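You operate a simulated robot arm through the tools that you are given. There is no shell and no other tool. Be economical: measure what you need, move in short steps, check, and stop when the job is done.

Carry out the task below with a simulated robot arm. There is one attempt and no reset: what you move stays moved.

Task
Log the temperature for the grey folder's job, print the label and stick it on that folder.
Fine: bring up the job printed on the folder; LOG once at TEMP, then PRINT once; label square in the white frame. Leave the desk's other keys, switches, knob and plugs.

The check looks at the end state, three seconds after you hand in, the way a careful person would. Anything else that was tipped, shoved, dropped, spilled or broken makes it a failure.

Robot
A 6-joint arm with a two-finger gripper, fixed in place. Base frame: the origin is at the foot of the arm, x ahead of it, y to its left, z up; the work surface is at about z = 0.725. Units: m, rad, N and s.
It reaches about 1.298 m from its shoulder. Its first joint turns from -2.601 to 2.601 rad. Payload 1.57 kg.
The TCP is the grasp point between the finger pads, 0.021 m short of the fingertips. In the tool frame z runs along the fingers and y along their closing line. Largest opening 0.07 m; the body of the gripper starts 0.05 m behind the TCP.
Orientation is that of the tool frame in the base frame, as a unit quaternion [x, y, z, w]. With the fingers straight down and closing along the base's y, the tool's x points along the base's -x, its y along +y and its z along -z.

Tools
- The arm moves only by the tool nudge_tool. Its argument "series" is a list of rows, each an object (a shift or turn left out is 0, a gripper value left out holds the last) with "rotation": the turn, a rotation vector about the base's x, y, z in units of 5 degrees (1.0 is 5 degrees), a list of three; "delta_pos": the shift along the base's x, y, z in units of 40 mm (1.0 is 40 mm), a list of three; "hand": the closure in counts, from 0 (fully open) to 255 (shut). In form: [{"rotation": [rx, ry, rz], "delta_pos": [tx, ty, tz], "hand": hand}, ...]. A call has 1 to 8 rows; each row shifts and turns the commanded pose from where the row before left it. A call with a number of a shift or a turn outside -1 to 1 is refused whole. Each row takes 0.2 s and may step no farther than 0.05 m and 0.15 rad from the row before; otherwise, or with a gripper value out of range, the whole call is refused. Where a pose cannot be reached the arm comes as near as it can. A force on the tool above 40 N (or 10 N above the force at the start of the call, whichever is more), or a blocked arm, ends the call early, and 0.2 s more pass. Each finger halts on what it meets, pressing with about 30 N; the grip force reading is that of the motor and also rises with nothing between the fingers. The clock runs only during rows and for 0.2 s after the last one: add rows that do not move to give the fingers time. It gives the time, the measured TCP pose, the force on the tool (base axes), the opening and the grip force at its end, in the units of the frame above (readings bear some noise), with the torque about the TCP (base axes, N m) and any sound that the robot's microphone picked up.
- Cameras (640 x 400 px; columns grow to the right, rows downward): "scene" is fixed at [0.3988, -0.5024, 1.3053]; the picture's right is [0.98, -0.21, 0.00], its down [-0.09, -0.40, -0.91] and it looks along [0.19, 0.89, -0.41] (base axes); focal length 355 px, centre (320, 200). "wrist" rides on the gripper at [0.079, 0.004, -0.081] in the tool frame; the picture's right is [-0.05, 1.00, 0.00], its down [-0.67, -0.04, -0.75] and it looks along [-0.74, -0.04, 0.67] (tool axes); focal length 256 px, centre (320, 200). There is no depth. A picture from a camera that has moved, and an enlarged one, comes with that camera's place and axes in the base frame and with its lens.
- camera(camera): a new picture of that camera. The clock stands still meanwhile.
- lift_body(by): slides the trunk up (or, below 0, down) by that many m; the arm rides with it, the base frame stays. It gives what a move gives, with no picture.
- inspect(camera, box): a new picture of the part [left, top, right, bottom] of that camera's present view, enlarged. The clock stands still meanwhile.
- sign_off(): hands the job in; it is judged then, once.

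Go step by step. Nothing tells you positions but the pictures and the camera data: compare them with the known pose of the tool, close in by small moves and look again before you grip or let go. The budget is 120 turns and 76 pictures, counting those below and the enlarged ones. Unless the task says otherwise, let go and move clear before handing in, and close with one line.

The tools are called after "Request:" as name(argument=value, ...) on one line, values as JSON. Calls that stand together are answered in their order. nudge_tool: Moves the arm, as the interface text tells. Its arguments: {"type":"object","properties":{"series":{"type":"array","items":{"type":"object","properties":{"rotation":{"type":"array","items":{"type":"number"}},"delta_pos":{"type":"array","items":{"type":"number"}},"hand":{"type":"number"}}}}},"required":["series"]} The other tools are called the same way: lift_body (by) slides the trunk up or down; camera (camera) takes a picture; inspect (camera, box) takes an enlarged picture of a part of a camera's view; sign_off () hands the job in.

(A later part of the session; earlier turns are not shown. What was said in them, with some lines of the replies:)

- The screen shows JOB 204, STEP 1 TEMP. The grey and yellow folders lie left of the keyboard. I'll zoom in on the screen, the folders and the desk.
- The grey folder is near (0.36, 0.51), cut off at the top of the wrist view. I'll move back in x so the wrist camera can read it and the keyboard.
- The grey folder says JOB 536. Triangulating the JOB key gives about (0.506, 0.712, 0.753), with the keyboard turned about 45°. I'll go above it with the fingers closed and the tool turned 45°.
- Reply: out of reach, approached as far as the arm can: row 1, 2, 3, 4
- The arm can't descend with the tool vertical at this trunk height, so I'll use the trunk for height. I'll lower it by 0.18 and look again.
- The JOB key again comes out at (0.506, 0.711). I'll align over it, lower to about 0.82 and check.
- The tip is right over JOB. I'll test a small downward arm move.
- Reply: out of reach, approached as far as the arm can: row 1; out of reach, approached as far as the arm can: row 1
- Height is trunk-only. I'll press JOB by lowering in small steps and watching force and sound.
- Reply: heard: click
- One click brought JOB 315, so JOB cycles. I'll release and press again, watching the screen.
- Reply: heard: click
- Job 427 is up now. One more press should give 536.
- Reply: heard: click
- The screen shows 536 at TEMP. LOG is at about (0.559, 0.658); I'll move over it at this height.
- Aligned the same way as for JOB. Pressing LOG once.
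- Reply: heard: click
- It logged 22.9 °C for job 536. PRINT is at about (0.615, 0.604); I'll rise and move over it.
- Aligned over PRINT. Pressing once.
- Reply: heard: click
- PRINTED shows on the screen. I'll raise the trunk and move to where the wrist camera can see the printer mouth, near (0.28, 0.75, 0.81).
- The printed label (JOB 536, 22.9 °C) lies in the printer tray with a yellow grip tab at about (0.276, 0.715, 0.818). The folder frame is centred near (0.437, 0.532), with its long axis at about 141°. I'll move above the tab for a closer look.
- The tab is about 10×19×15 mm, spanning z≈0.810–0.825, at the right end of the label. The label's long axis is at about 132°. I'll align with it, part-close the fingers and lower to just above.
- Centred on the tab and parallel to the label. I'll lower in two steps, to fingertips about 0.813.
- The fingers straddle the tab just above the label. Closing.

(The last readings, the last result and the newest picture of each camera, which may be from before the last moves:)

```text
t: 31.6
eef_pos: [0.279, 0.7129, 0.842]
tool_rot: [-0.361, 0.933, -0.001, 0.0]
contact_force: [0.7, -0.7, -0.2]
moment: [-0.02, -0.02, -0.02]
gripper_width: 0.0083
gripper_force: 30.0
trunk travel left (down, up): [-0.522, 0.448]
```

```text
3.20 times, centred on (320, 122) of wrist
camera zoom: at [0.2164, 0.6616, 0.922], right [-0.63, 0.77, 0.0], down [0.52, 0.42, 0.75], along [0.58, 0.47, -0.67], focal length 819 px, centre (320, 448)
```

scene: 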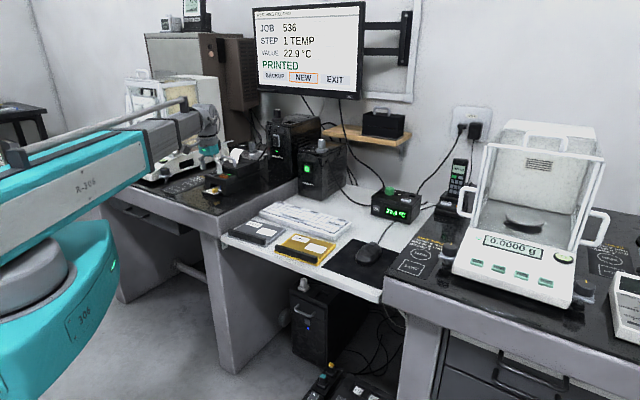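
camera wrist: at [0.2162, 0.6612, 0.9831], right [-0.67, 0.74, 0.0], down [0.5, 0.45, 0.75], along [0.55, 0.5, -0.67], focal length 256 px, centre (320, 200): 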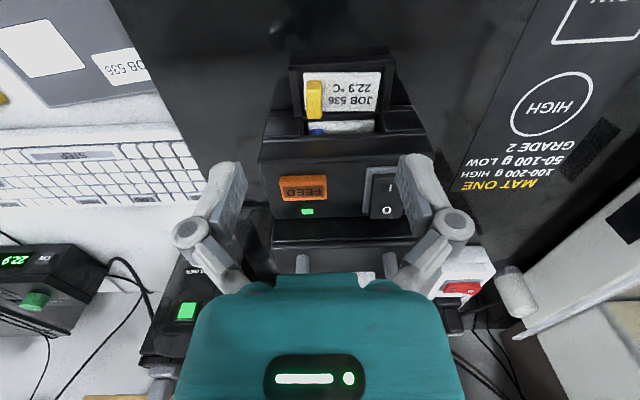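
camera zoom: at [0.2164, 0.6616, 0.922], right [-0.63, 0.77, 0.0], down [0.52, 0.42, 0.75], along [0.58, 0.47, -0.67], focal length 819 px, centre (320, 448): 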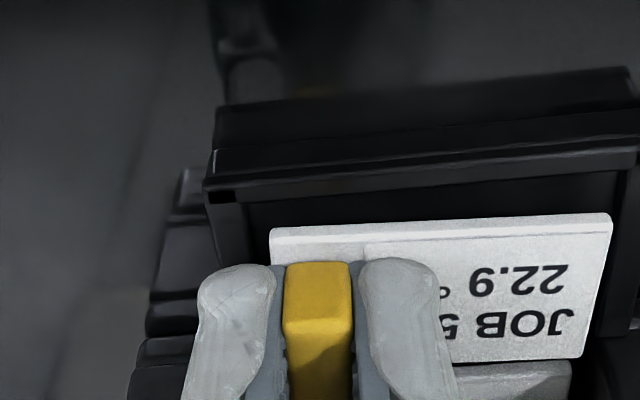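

The label came up with the tab, centred at about (-0.002, +0.018) in the tool frame. I'll lift clear and carry it over the folder, turning +8.8°.

Request:
lift_body(by=0.012)

Request:
nudge_tool(series=[{"delta_pos": [-0.25, -0.25, 0]}, {}])

Request:
lift_body(by=0.07)

Request:
nudge_tool(series=[{"delta_pos": [0.75, -0.77, 0], "rotation": [0, 0, 0.5]}, {"delta_pos": [0.75, -0.77, 0], "rotation": [0, 0, 0.5]}, {"delta_pos": [0.75, -0.77, 0], "rotation": [0, 0, 0.5]}, {"delta_pos": [0.75, -0.77, 0], "rotation": [0, 0, 0.26]}, {"delta_pos": [0.75, -0.77, 0]}, {"delta_pos": [0.75, -0.77, 0]}, {}])

Request:
camera(camera="wrist")

Request:
camera(camera="scene")

```text
t: 32.2
eef_pos: [0.2776, 0.712, 0.853]
tool_rot: [-0.361, 0.933, -0.001, 0.0]
contact_force: [0.4, -0.5, -0.4]
moment: [-0.02, 0.0, 0.02]
gripper_width: 0.0084
gripper_force: 29.9
trunk travel left (down, up): [-0.534, 0.436]
```

```text
t: 32.8
eef_pos: [0.2689, 0.7032, 0.8525]
tool_rot: [-0.36, 0.933, 0.0, 0.0]
contact_force: [-0.4, 0.8, 0.4]
moment: [0.0, 0.03, 0.0]
gripper_width: 0.0085
gripper_force: 30.1
trunk travel left (down, up): [-0.534, 0.436]
```

```text
t: 33.9
eef_pos: [0.2686, 0.7029, 0.9225]
tool_rot: [-0.361, 0.932, 0.0, -0.001]
contact_force: [0.0, -0.7, 0.1]
moment: [0.0, -0.01, -0.02]
gripper_width: 0.0083
gripper_force: 29.9
trunk travel left (down, up): [-0.604, 0.366]
```

```text
t: 35.5
eef_pos: [0.4481, 0.5177, 0.9225]
tool_rot: [-0.432, 0.902, 0.001, 0.0]
contact_force: [0.0, -0.5, -0.2]
moment: [-0.01, 0.0, -0.01]
gripper_width: 0.0081
gripper_force: 29.3
trunk travel left (down, up): [-0.604, 0.366]
```

```text
35 pictures are left
camera wrist: at [0.3947, 0.4569, 1.004], right [-0.74, 0.67, 0.0], down [0.45, 0.5, 0.75], along [0.5, 0.56, -0.67], focal length 256 px, centre (320, 200)
```

wrist: 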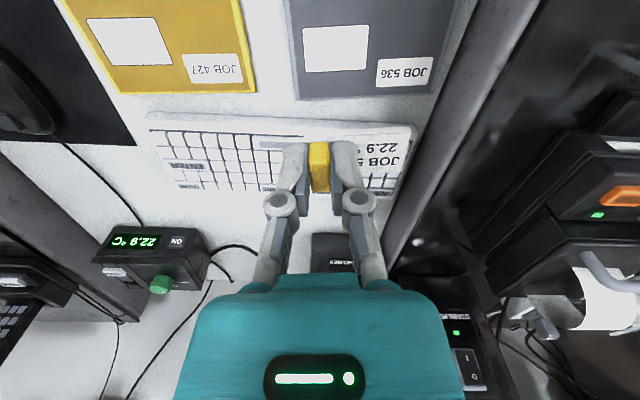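

```text
34 pictures are left
```

scene: 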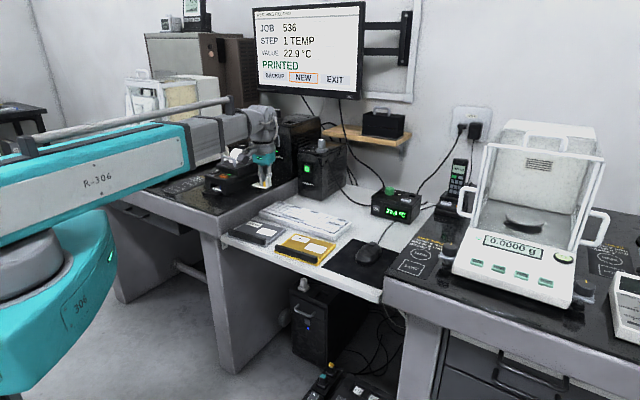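

Request:
inspect(camera="wrist", box=[280, 5, 440, 105])

Request:
inspect(camera="scene", box=[216, 205, 296, 255])

```text
4.00 times, centred on (360, 55) of wrist
camera zoom: at [0.3947, 0.4569, 1.004], right [-0.74, 0.67, 0.0], down [0.45, 0.5, 0.75], along [0.5, 0.56, -0.67], focal length 1024 px, centre (160, 780)
```

zoom: 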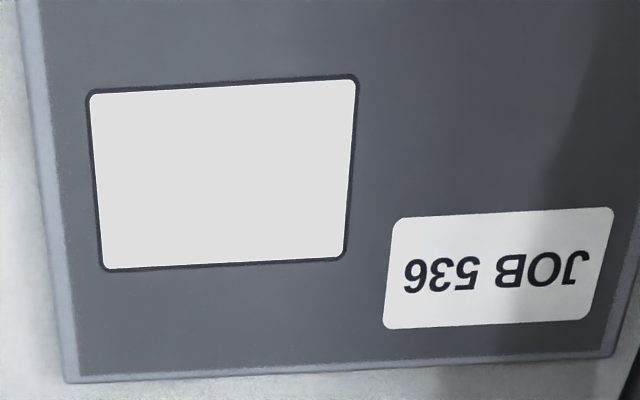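

```text
8.00 times, centred on (256, 230) of scene
camera zoom: at [0.3988, -0.5024, 1.3053], right [0.98, -0.21, 0.0], down [-0.09, -0.4, -0.91], along [0.19, 0.89, -0.41], focal length 2841 px, centre (832, -40)
```

zoom: 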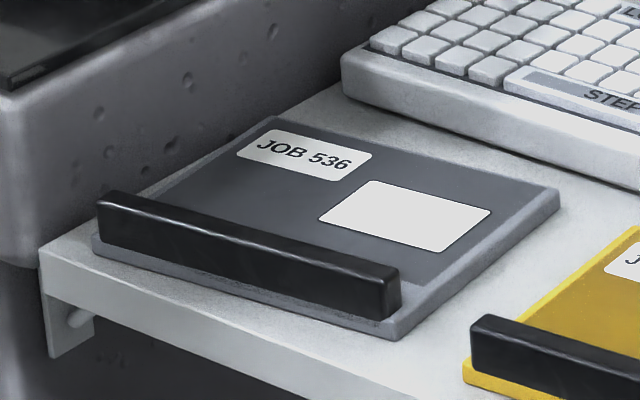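

The frame measures about 60×38 mm and is parallel to the label to within 0.5°. A small shift of (+5, +1) mm centres the label. I'll apply it, lower to about 0.80 and re-measure.

Request:
nudge_tool(series=[{"delta_pos": [0.128, 0.03, 0]}, {}])

Request:
lift_body(by=-0.12)

Request:
inspect(camera="wrist", box=[240, 60, 440, 185])

Request:
inspect(camera="scene", box=[216, 195, 312, 255])

```text
t: 36.1
eef_pos: [0.4516, 0.5174, 0.9236]
tool_rot: [-0.431, 0.902, 0.0, 0.001]
contact_force: [-0.2, 0.4, -0.7]
moment: [-0.02, 0.03, 0.0]
gripper_width: 0.0088
gripper_force: 29.8
trunk travel left (down, up): [-0.604, 0.366]
```

```text
t: 37.6
eef_pos: [0.453, 0.5185, 0.8025]
tool_rot: [-0.431, 0.902, -0.001, 0.0]
contact_force: [0.2, 0.0, -0.3]
moment: [0.02, 0.03, -0.02]
gripper_width: 0.0082
gripper_force: 29.8
trunk travel left (down, up): [-0.484, 0.486]
```

```text
3.20 times, centred on (340, 122) of wrist
camera zoom: at [0.3993, 0.4585, 0.8841], right [-0.74, 0.67, 0.0], down [0.45, 0.5, 0.75], along [0.5, 0.55, -0.67], focal length 819 px, centre (256, 448)
```

zoom: 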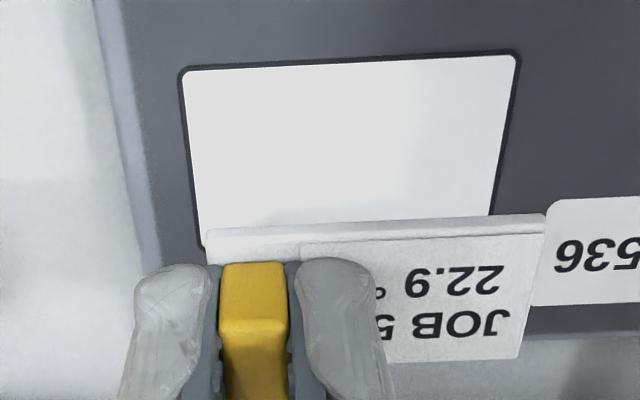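

```text
6.67 times, centred on (264, 225) of scene
camera zoom: at [0.3988, -0.5024, 1.3053], right [0.98, -0.21, 0.0], down [-0.09, -0.4, -0.91], along [0.19, 0.89, -0.41], focal length 2367 px, centre (693, 33)
```

zoom: 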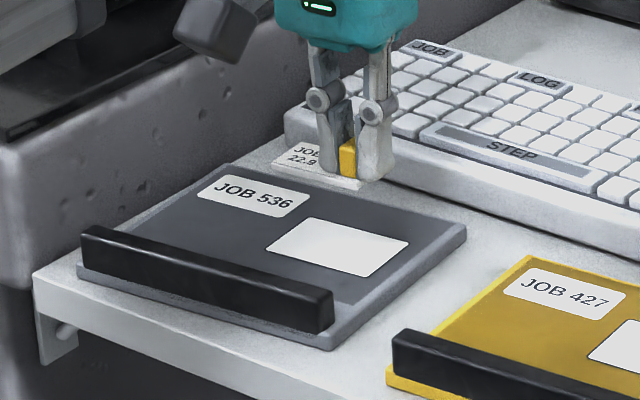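

The label is now centred on the frame to within about 2 mm, parallel, with 5 mm margins. I'll lower to just above the surface and look again.

Request:
nudge_tool(series=[{"delta_pos": [0.02, 0.025, 0]}, {}])

Request:
lift_body(by=-0.033)

Request:
inspect(camera="wrist", box=[240, 60, 440, 185])

Request:
inspect(camera="scene", box=[232, 205, 296, 245])

```text
t: 38.2
eef_pos: [0.454, 0.5191, 0.8035]
tool_rot: [-0.431, 0.902, 0.001, 0.0]
contact_force: [1.1, 1.0, -0.1]
moment: [-0.05, -0.01, 0.02]
gripper_width: 0.0085
gripper_force: 30.3
trunk travel left (down, up): [-0.484, 0.486]
```

```text
t: 39.0
eef_pos: [0.4545, 0.5194, 0.7701]
tool_rot: [-0.432, 0.902, 0.0, 0.0]
contact_force: [-0.1, -0.3, -0.4]
moment: [0.01, -0.02, 0.02]
gripper_width: 0.0084
gripper_force: 29.9
trunk travel left (down, up): [-0.451, 0.519]
```

```text
3.20 times, centred on (340, 122) of wrist
camera zoom: at [0.4, 0.4594, 0.851], right [-0.74, 0.67, 0.0], down [0.45, 0.5, 0.75], along [0.5, 0.55, -0.67], focal length 819 px, centre (256, 448)
```

zoom: 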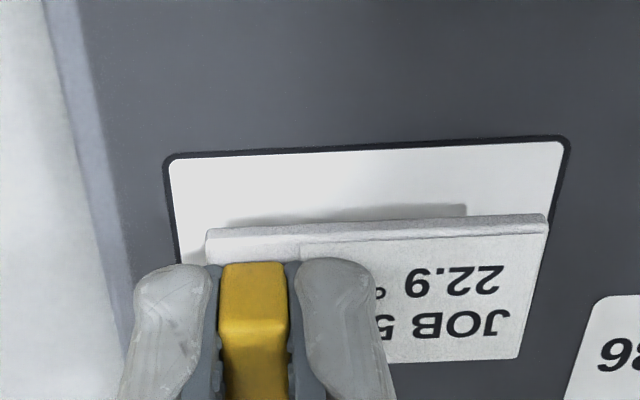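

```text
10.00 times, centred on (264, 225) of scene
camera zoom: at [0.3988, -0.5024, 1.3053], right [0.98, -0.21, 0.0], down [-0.09, -0.4, -0.91], along [0.19, 0.89, -0.41], focal length 3551 px, centre (880, -50)
```

zoom: 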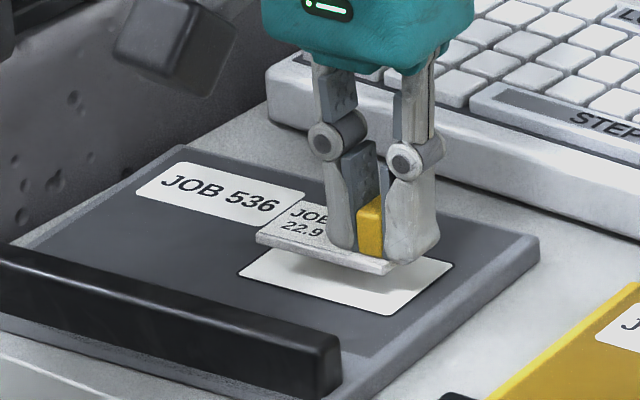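

Request:
lift_body(by=-0.007)

Request:
inspect(camera="wrist", box=[240, 60, 440, 185])

Request:
inspect(camera="scene", box=[232, 205, 296, 245])

```text
t: 39.5
eef_pos: [0.4539, 0.5197, 0.7626]
tool_rot: [-0.431, 0.902, 0.0, 0.0]
contact_force: [0.1, -0.1, -0.1]
moment: [0.03, 0.01, -0.02]
gripper_width: 0.0085
gripper_force: 29.7
trunk travel left (down, up): [-0.444, 0.526]
```

```text
3.20 times, centred on (340, 122) of wrist
camera zoom: at [0.4, 0.4594, 0.844], right [-0.74, 0.67, 0.0], down [0.45, 0.5, 0.75], along [0.5, 0.55, -0.67], focal length 819 px, centre (256, 448)
```

zoom: 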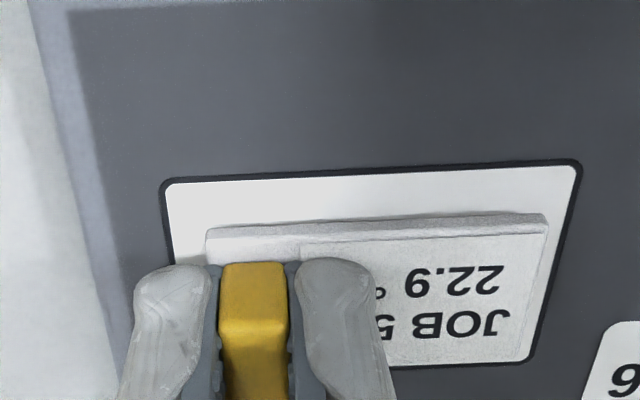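

```text
10.00 times, centred on (264, 225) of scene
camera zoom: at [0.3988, -0.5024, 1.3053], right [0.98, -0.21, 0.0], down [-0.09, -0.4, -0.91], along [0.19, 0.89, -0.41], focal length 3551 px, centre (880, -50)
```

zoom: 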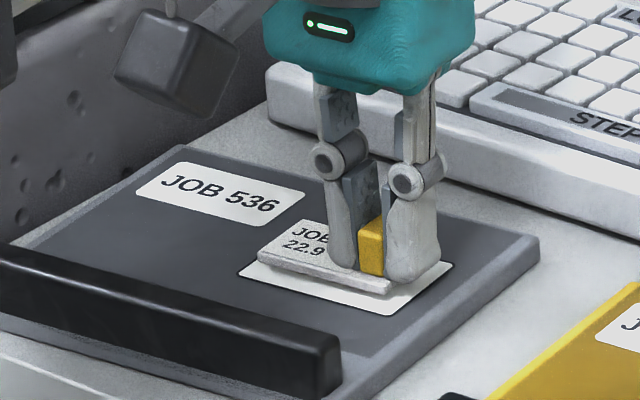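

Centred on all sides. I'll lower gently to contact.

Request:
lift_body(by=-0.002)

Request:
lift_body(by=-0.0015)

```text
t: 40.0
eef_pos: [0.453, 0.5192, 0.7604]
tool_rot: [-0.431, 0.902, 0.0, 0.0]
contact_force: [0.6, 0.7, -0.1]
moment: [0.01, -0.01, 0.02]
gripper_width: 0.0087
gripper_force: 30.1
trunk travel left (down, up): [-0.442, 0.528]
```

```text
t: 40.5
eef_pos: [0.4537, 0.5194, 0.7597]
tool_rot: [-0.431, 0.902, 0.001, 0.001]
contact_force: [0.9, 0.7, 2.0]
moment: [0.03, 0.0, -0.01]
gripper_width: 0.0085
gripper_force: 29.9
trunk travel left (down, up): [-0.441, 0.529]
```

Request:
lift_body(by=-0.001)

Request:
inspect(camera="wrist", box=[240, 60, 440, 185])

```text
t: 41.0
eef_pos: [0.4531, 0.5199, 0.7592]
tool_rot: [-0.431, 0.902, 0.0, 0.001]
contact_force: [2.1, 1.2, 13.7]
moment: [0.06, -0.04, -0.03]
gripper_width: 0.0084
gripper_force: 30.5
trunk travel left (down, up): [-0.44, 0.53]
```

```text
3.20 times, centred on (340, 122) of wrist
camera zoom: at [0.3998, 0.4591, 0.8402], right [-0.74, 0.67, 0.0], down [0.45, 0.49, 0.75], along [0.5, 0.56, -0.67], focal length 819 px, centre (256, 448)
```

zoom: 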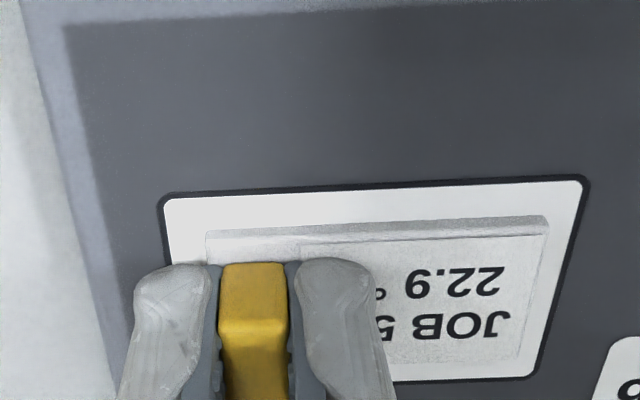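

The label is seated and pressed at about 14 N, square in the frame. I'll ease the load, open the fingers partway and rise.

Request:
lift_body(by=-0.0003)

Request:
nudge_tool(series=[{"hand": 190}, {}, {}, {}])

Request:
lift_body(by=0.05)

Request:
camera(camera="wrist")

Request:
inspect(camera="scene", box=[232, 205, 296, 245])

```text
t: 41.5
eef_pos: [0.4529, 0.5195, 0.7597]
tool_rot: [-0.431, 0.902, 0.0, 0.001]
contact_force: [2.5, 2.4, 20.0]
moment: [0.09, -0.04, -0.03]
gripper_width: 0.0081
gripper_force: 30.2
trunk travel left (down, up): [-0.439, 0.531]
```

```text
t: 42.5
eef_pos: [0.4538, 0.5192, 0.757]
tool_rot: [-0.431, 0.902, 0.0, 0.001]
contact_force: [-0.6, -0.1, 3.2]
moment: [-0.01, 0.05, -0.01]
gripper_width: 0.0188
gripper_force: 0.1
trunk travel left (down, up): [-0.439, 0.531]
```

```text
t: 43.5
eef_pos: [0.4546, 0.5185, 0.8086]
tool_rot: [-0.431, 0.902, 0.0, 0.0]
contact_force: [0.2, 0.3, 0.1]
moment: [-0.02, -0.01, 0.01]
gripper_width: 0.018
gripper_force: 0.1
trunk travel left (down, up): [-0.489, 0.481]
```

```text
24 pictures are left
camera wrist: at [0.4001, 0.4595, 0.8892], right [-0.74, 0.67, 0.0], down [0.45, 0.5, 0.75], along [0.5, 0.55, -0.67], focal length 256 px, centre (320, 200)
```

wrist: 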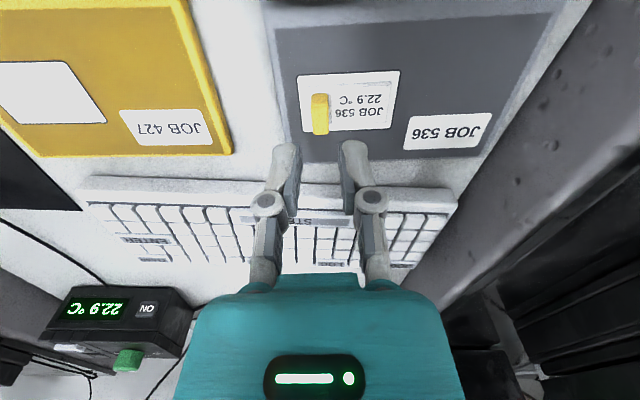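

```text
10.00 times, centred on (264, 225) of scene
camera zoom: at [0.3988, -0.5024, 1.3053], right [0.98, -0.21, 0.0], down [-0.09, -0.4, -0.91], along [0.19, 0.89, -0.41], focal length 3551 px, centre (880, -50)
```

zoom: 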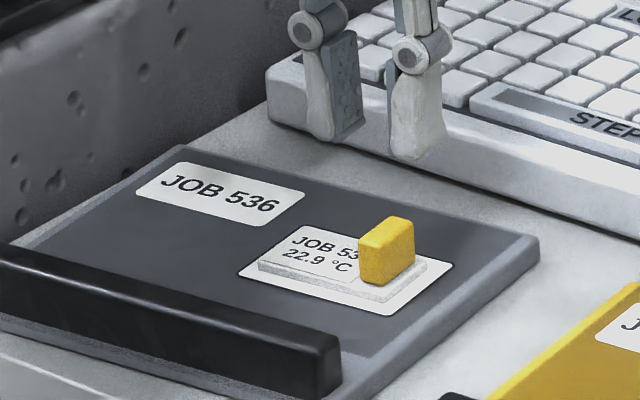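

Label 536 is stuck on the folder. I'll raise clear and do a last check of the label, screen and desk.

Request:
lift_body(by=0.15)

Request:
camera(camera="scene")

Request:
inspect(camera="wrist", box=[240, 0, 400, 100])

Request:
inspect(camera="scene", box=[240, 0, 380, 100])

```text
t: 45.2
eef_pos: [0.4541, 0.5207, 0.9573]
tool_rot: [-0.431, 0.902, 0.0, 0.0]
contact_force: [0.1, -0.4, 0.4]
moment: [-0.01, -0.01, -0.02]
gripper_width: 0.0177
gripper_force: 0.1
trunk travel left (down, up): [-0.639, 0.331]
```

```text
22 pictures are left
```

scene: 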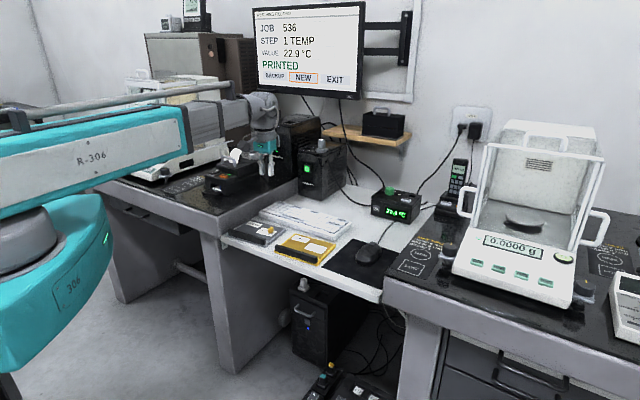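

```text
4.00 times, centred on (320, 50) of wrist
camera zoom: at [0.4001, 0.4595, 1.0392], right [-0.74, 0.67, 0.0], down [0.45, 0.5, 0.75], along [0.5, 0.55, -0.67], focal length 1024 px, centre (320, 800)
```

zoom: 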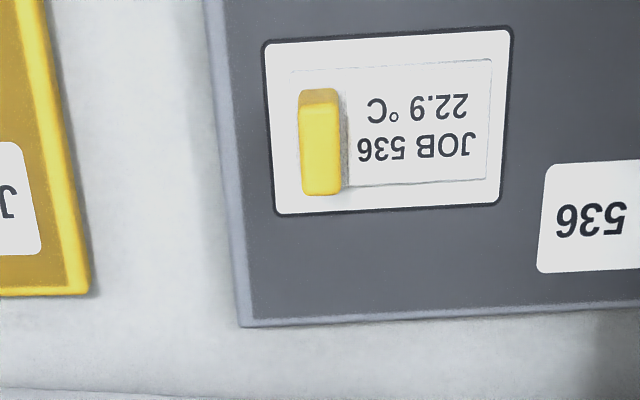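

```text
4.00 times, centred on (310, 50) of scene
camera zoom: at [0.3988, -0.5024, 1.3053], right [0.98, -0.21, 0.0], down [-0.09, -0.4, -0.91], along [0.19, 0.89, -0.41], focal length 1420 px, centre (360, 800)
```

zoom: 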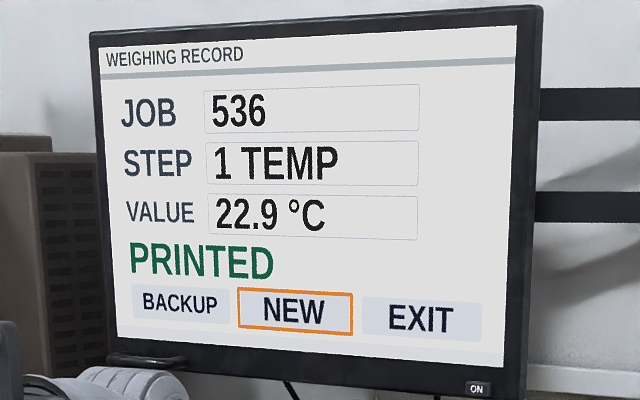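

The label sits square and centred in the frame, the screen reads 536 PRINTED, and the arm is clear. Handing in.

Request:
sign_off()

```text
The job is handed in.
```

Job 536 is brought up, its temperature logged once (22.9 °C) and one label printed; the label is stuck square in the white frame on the grey folder.
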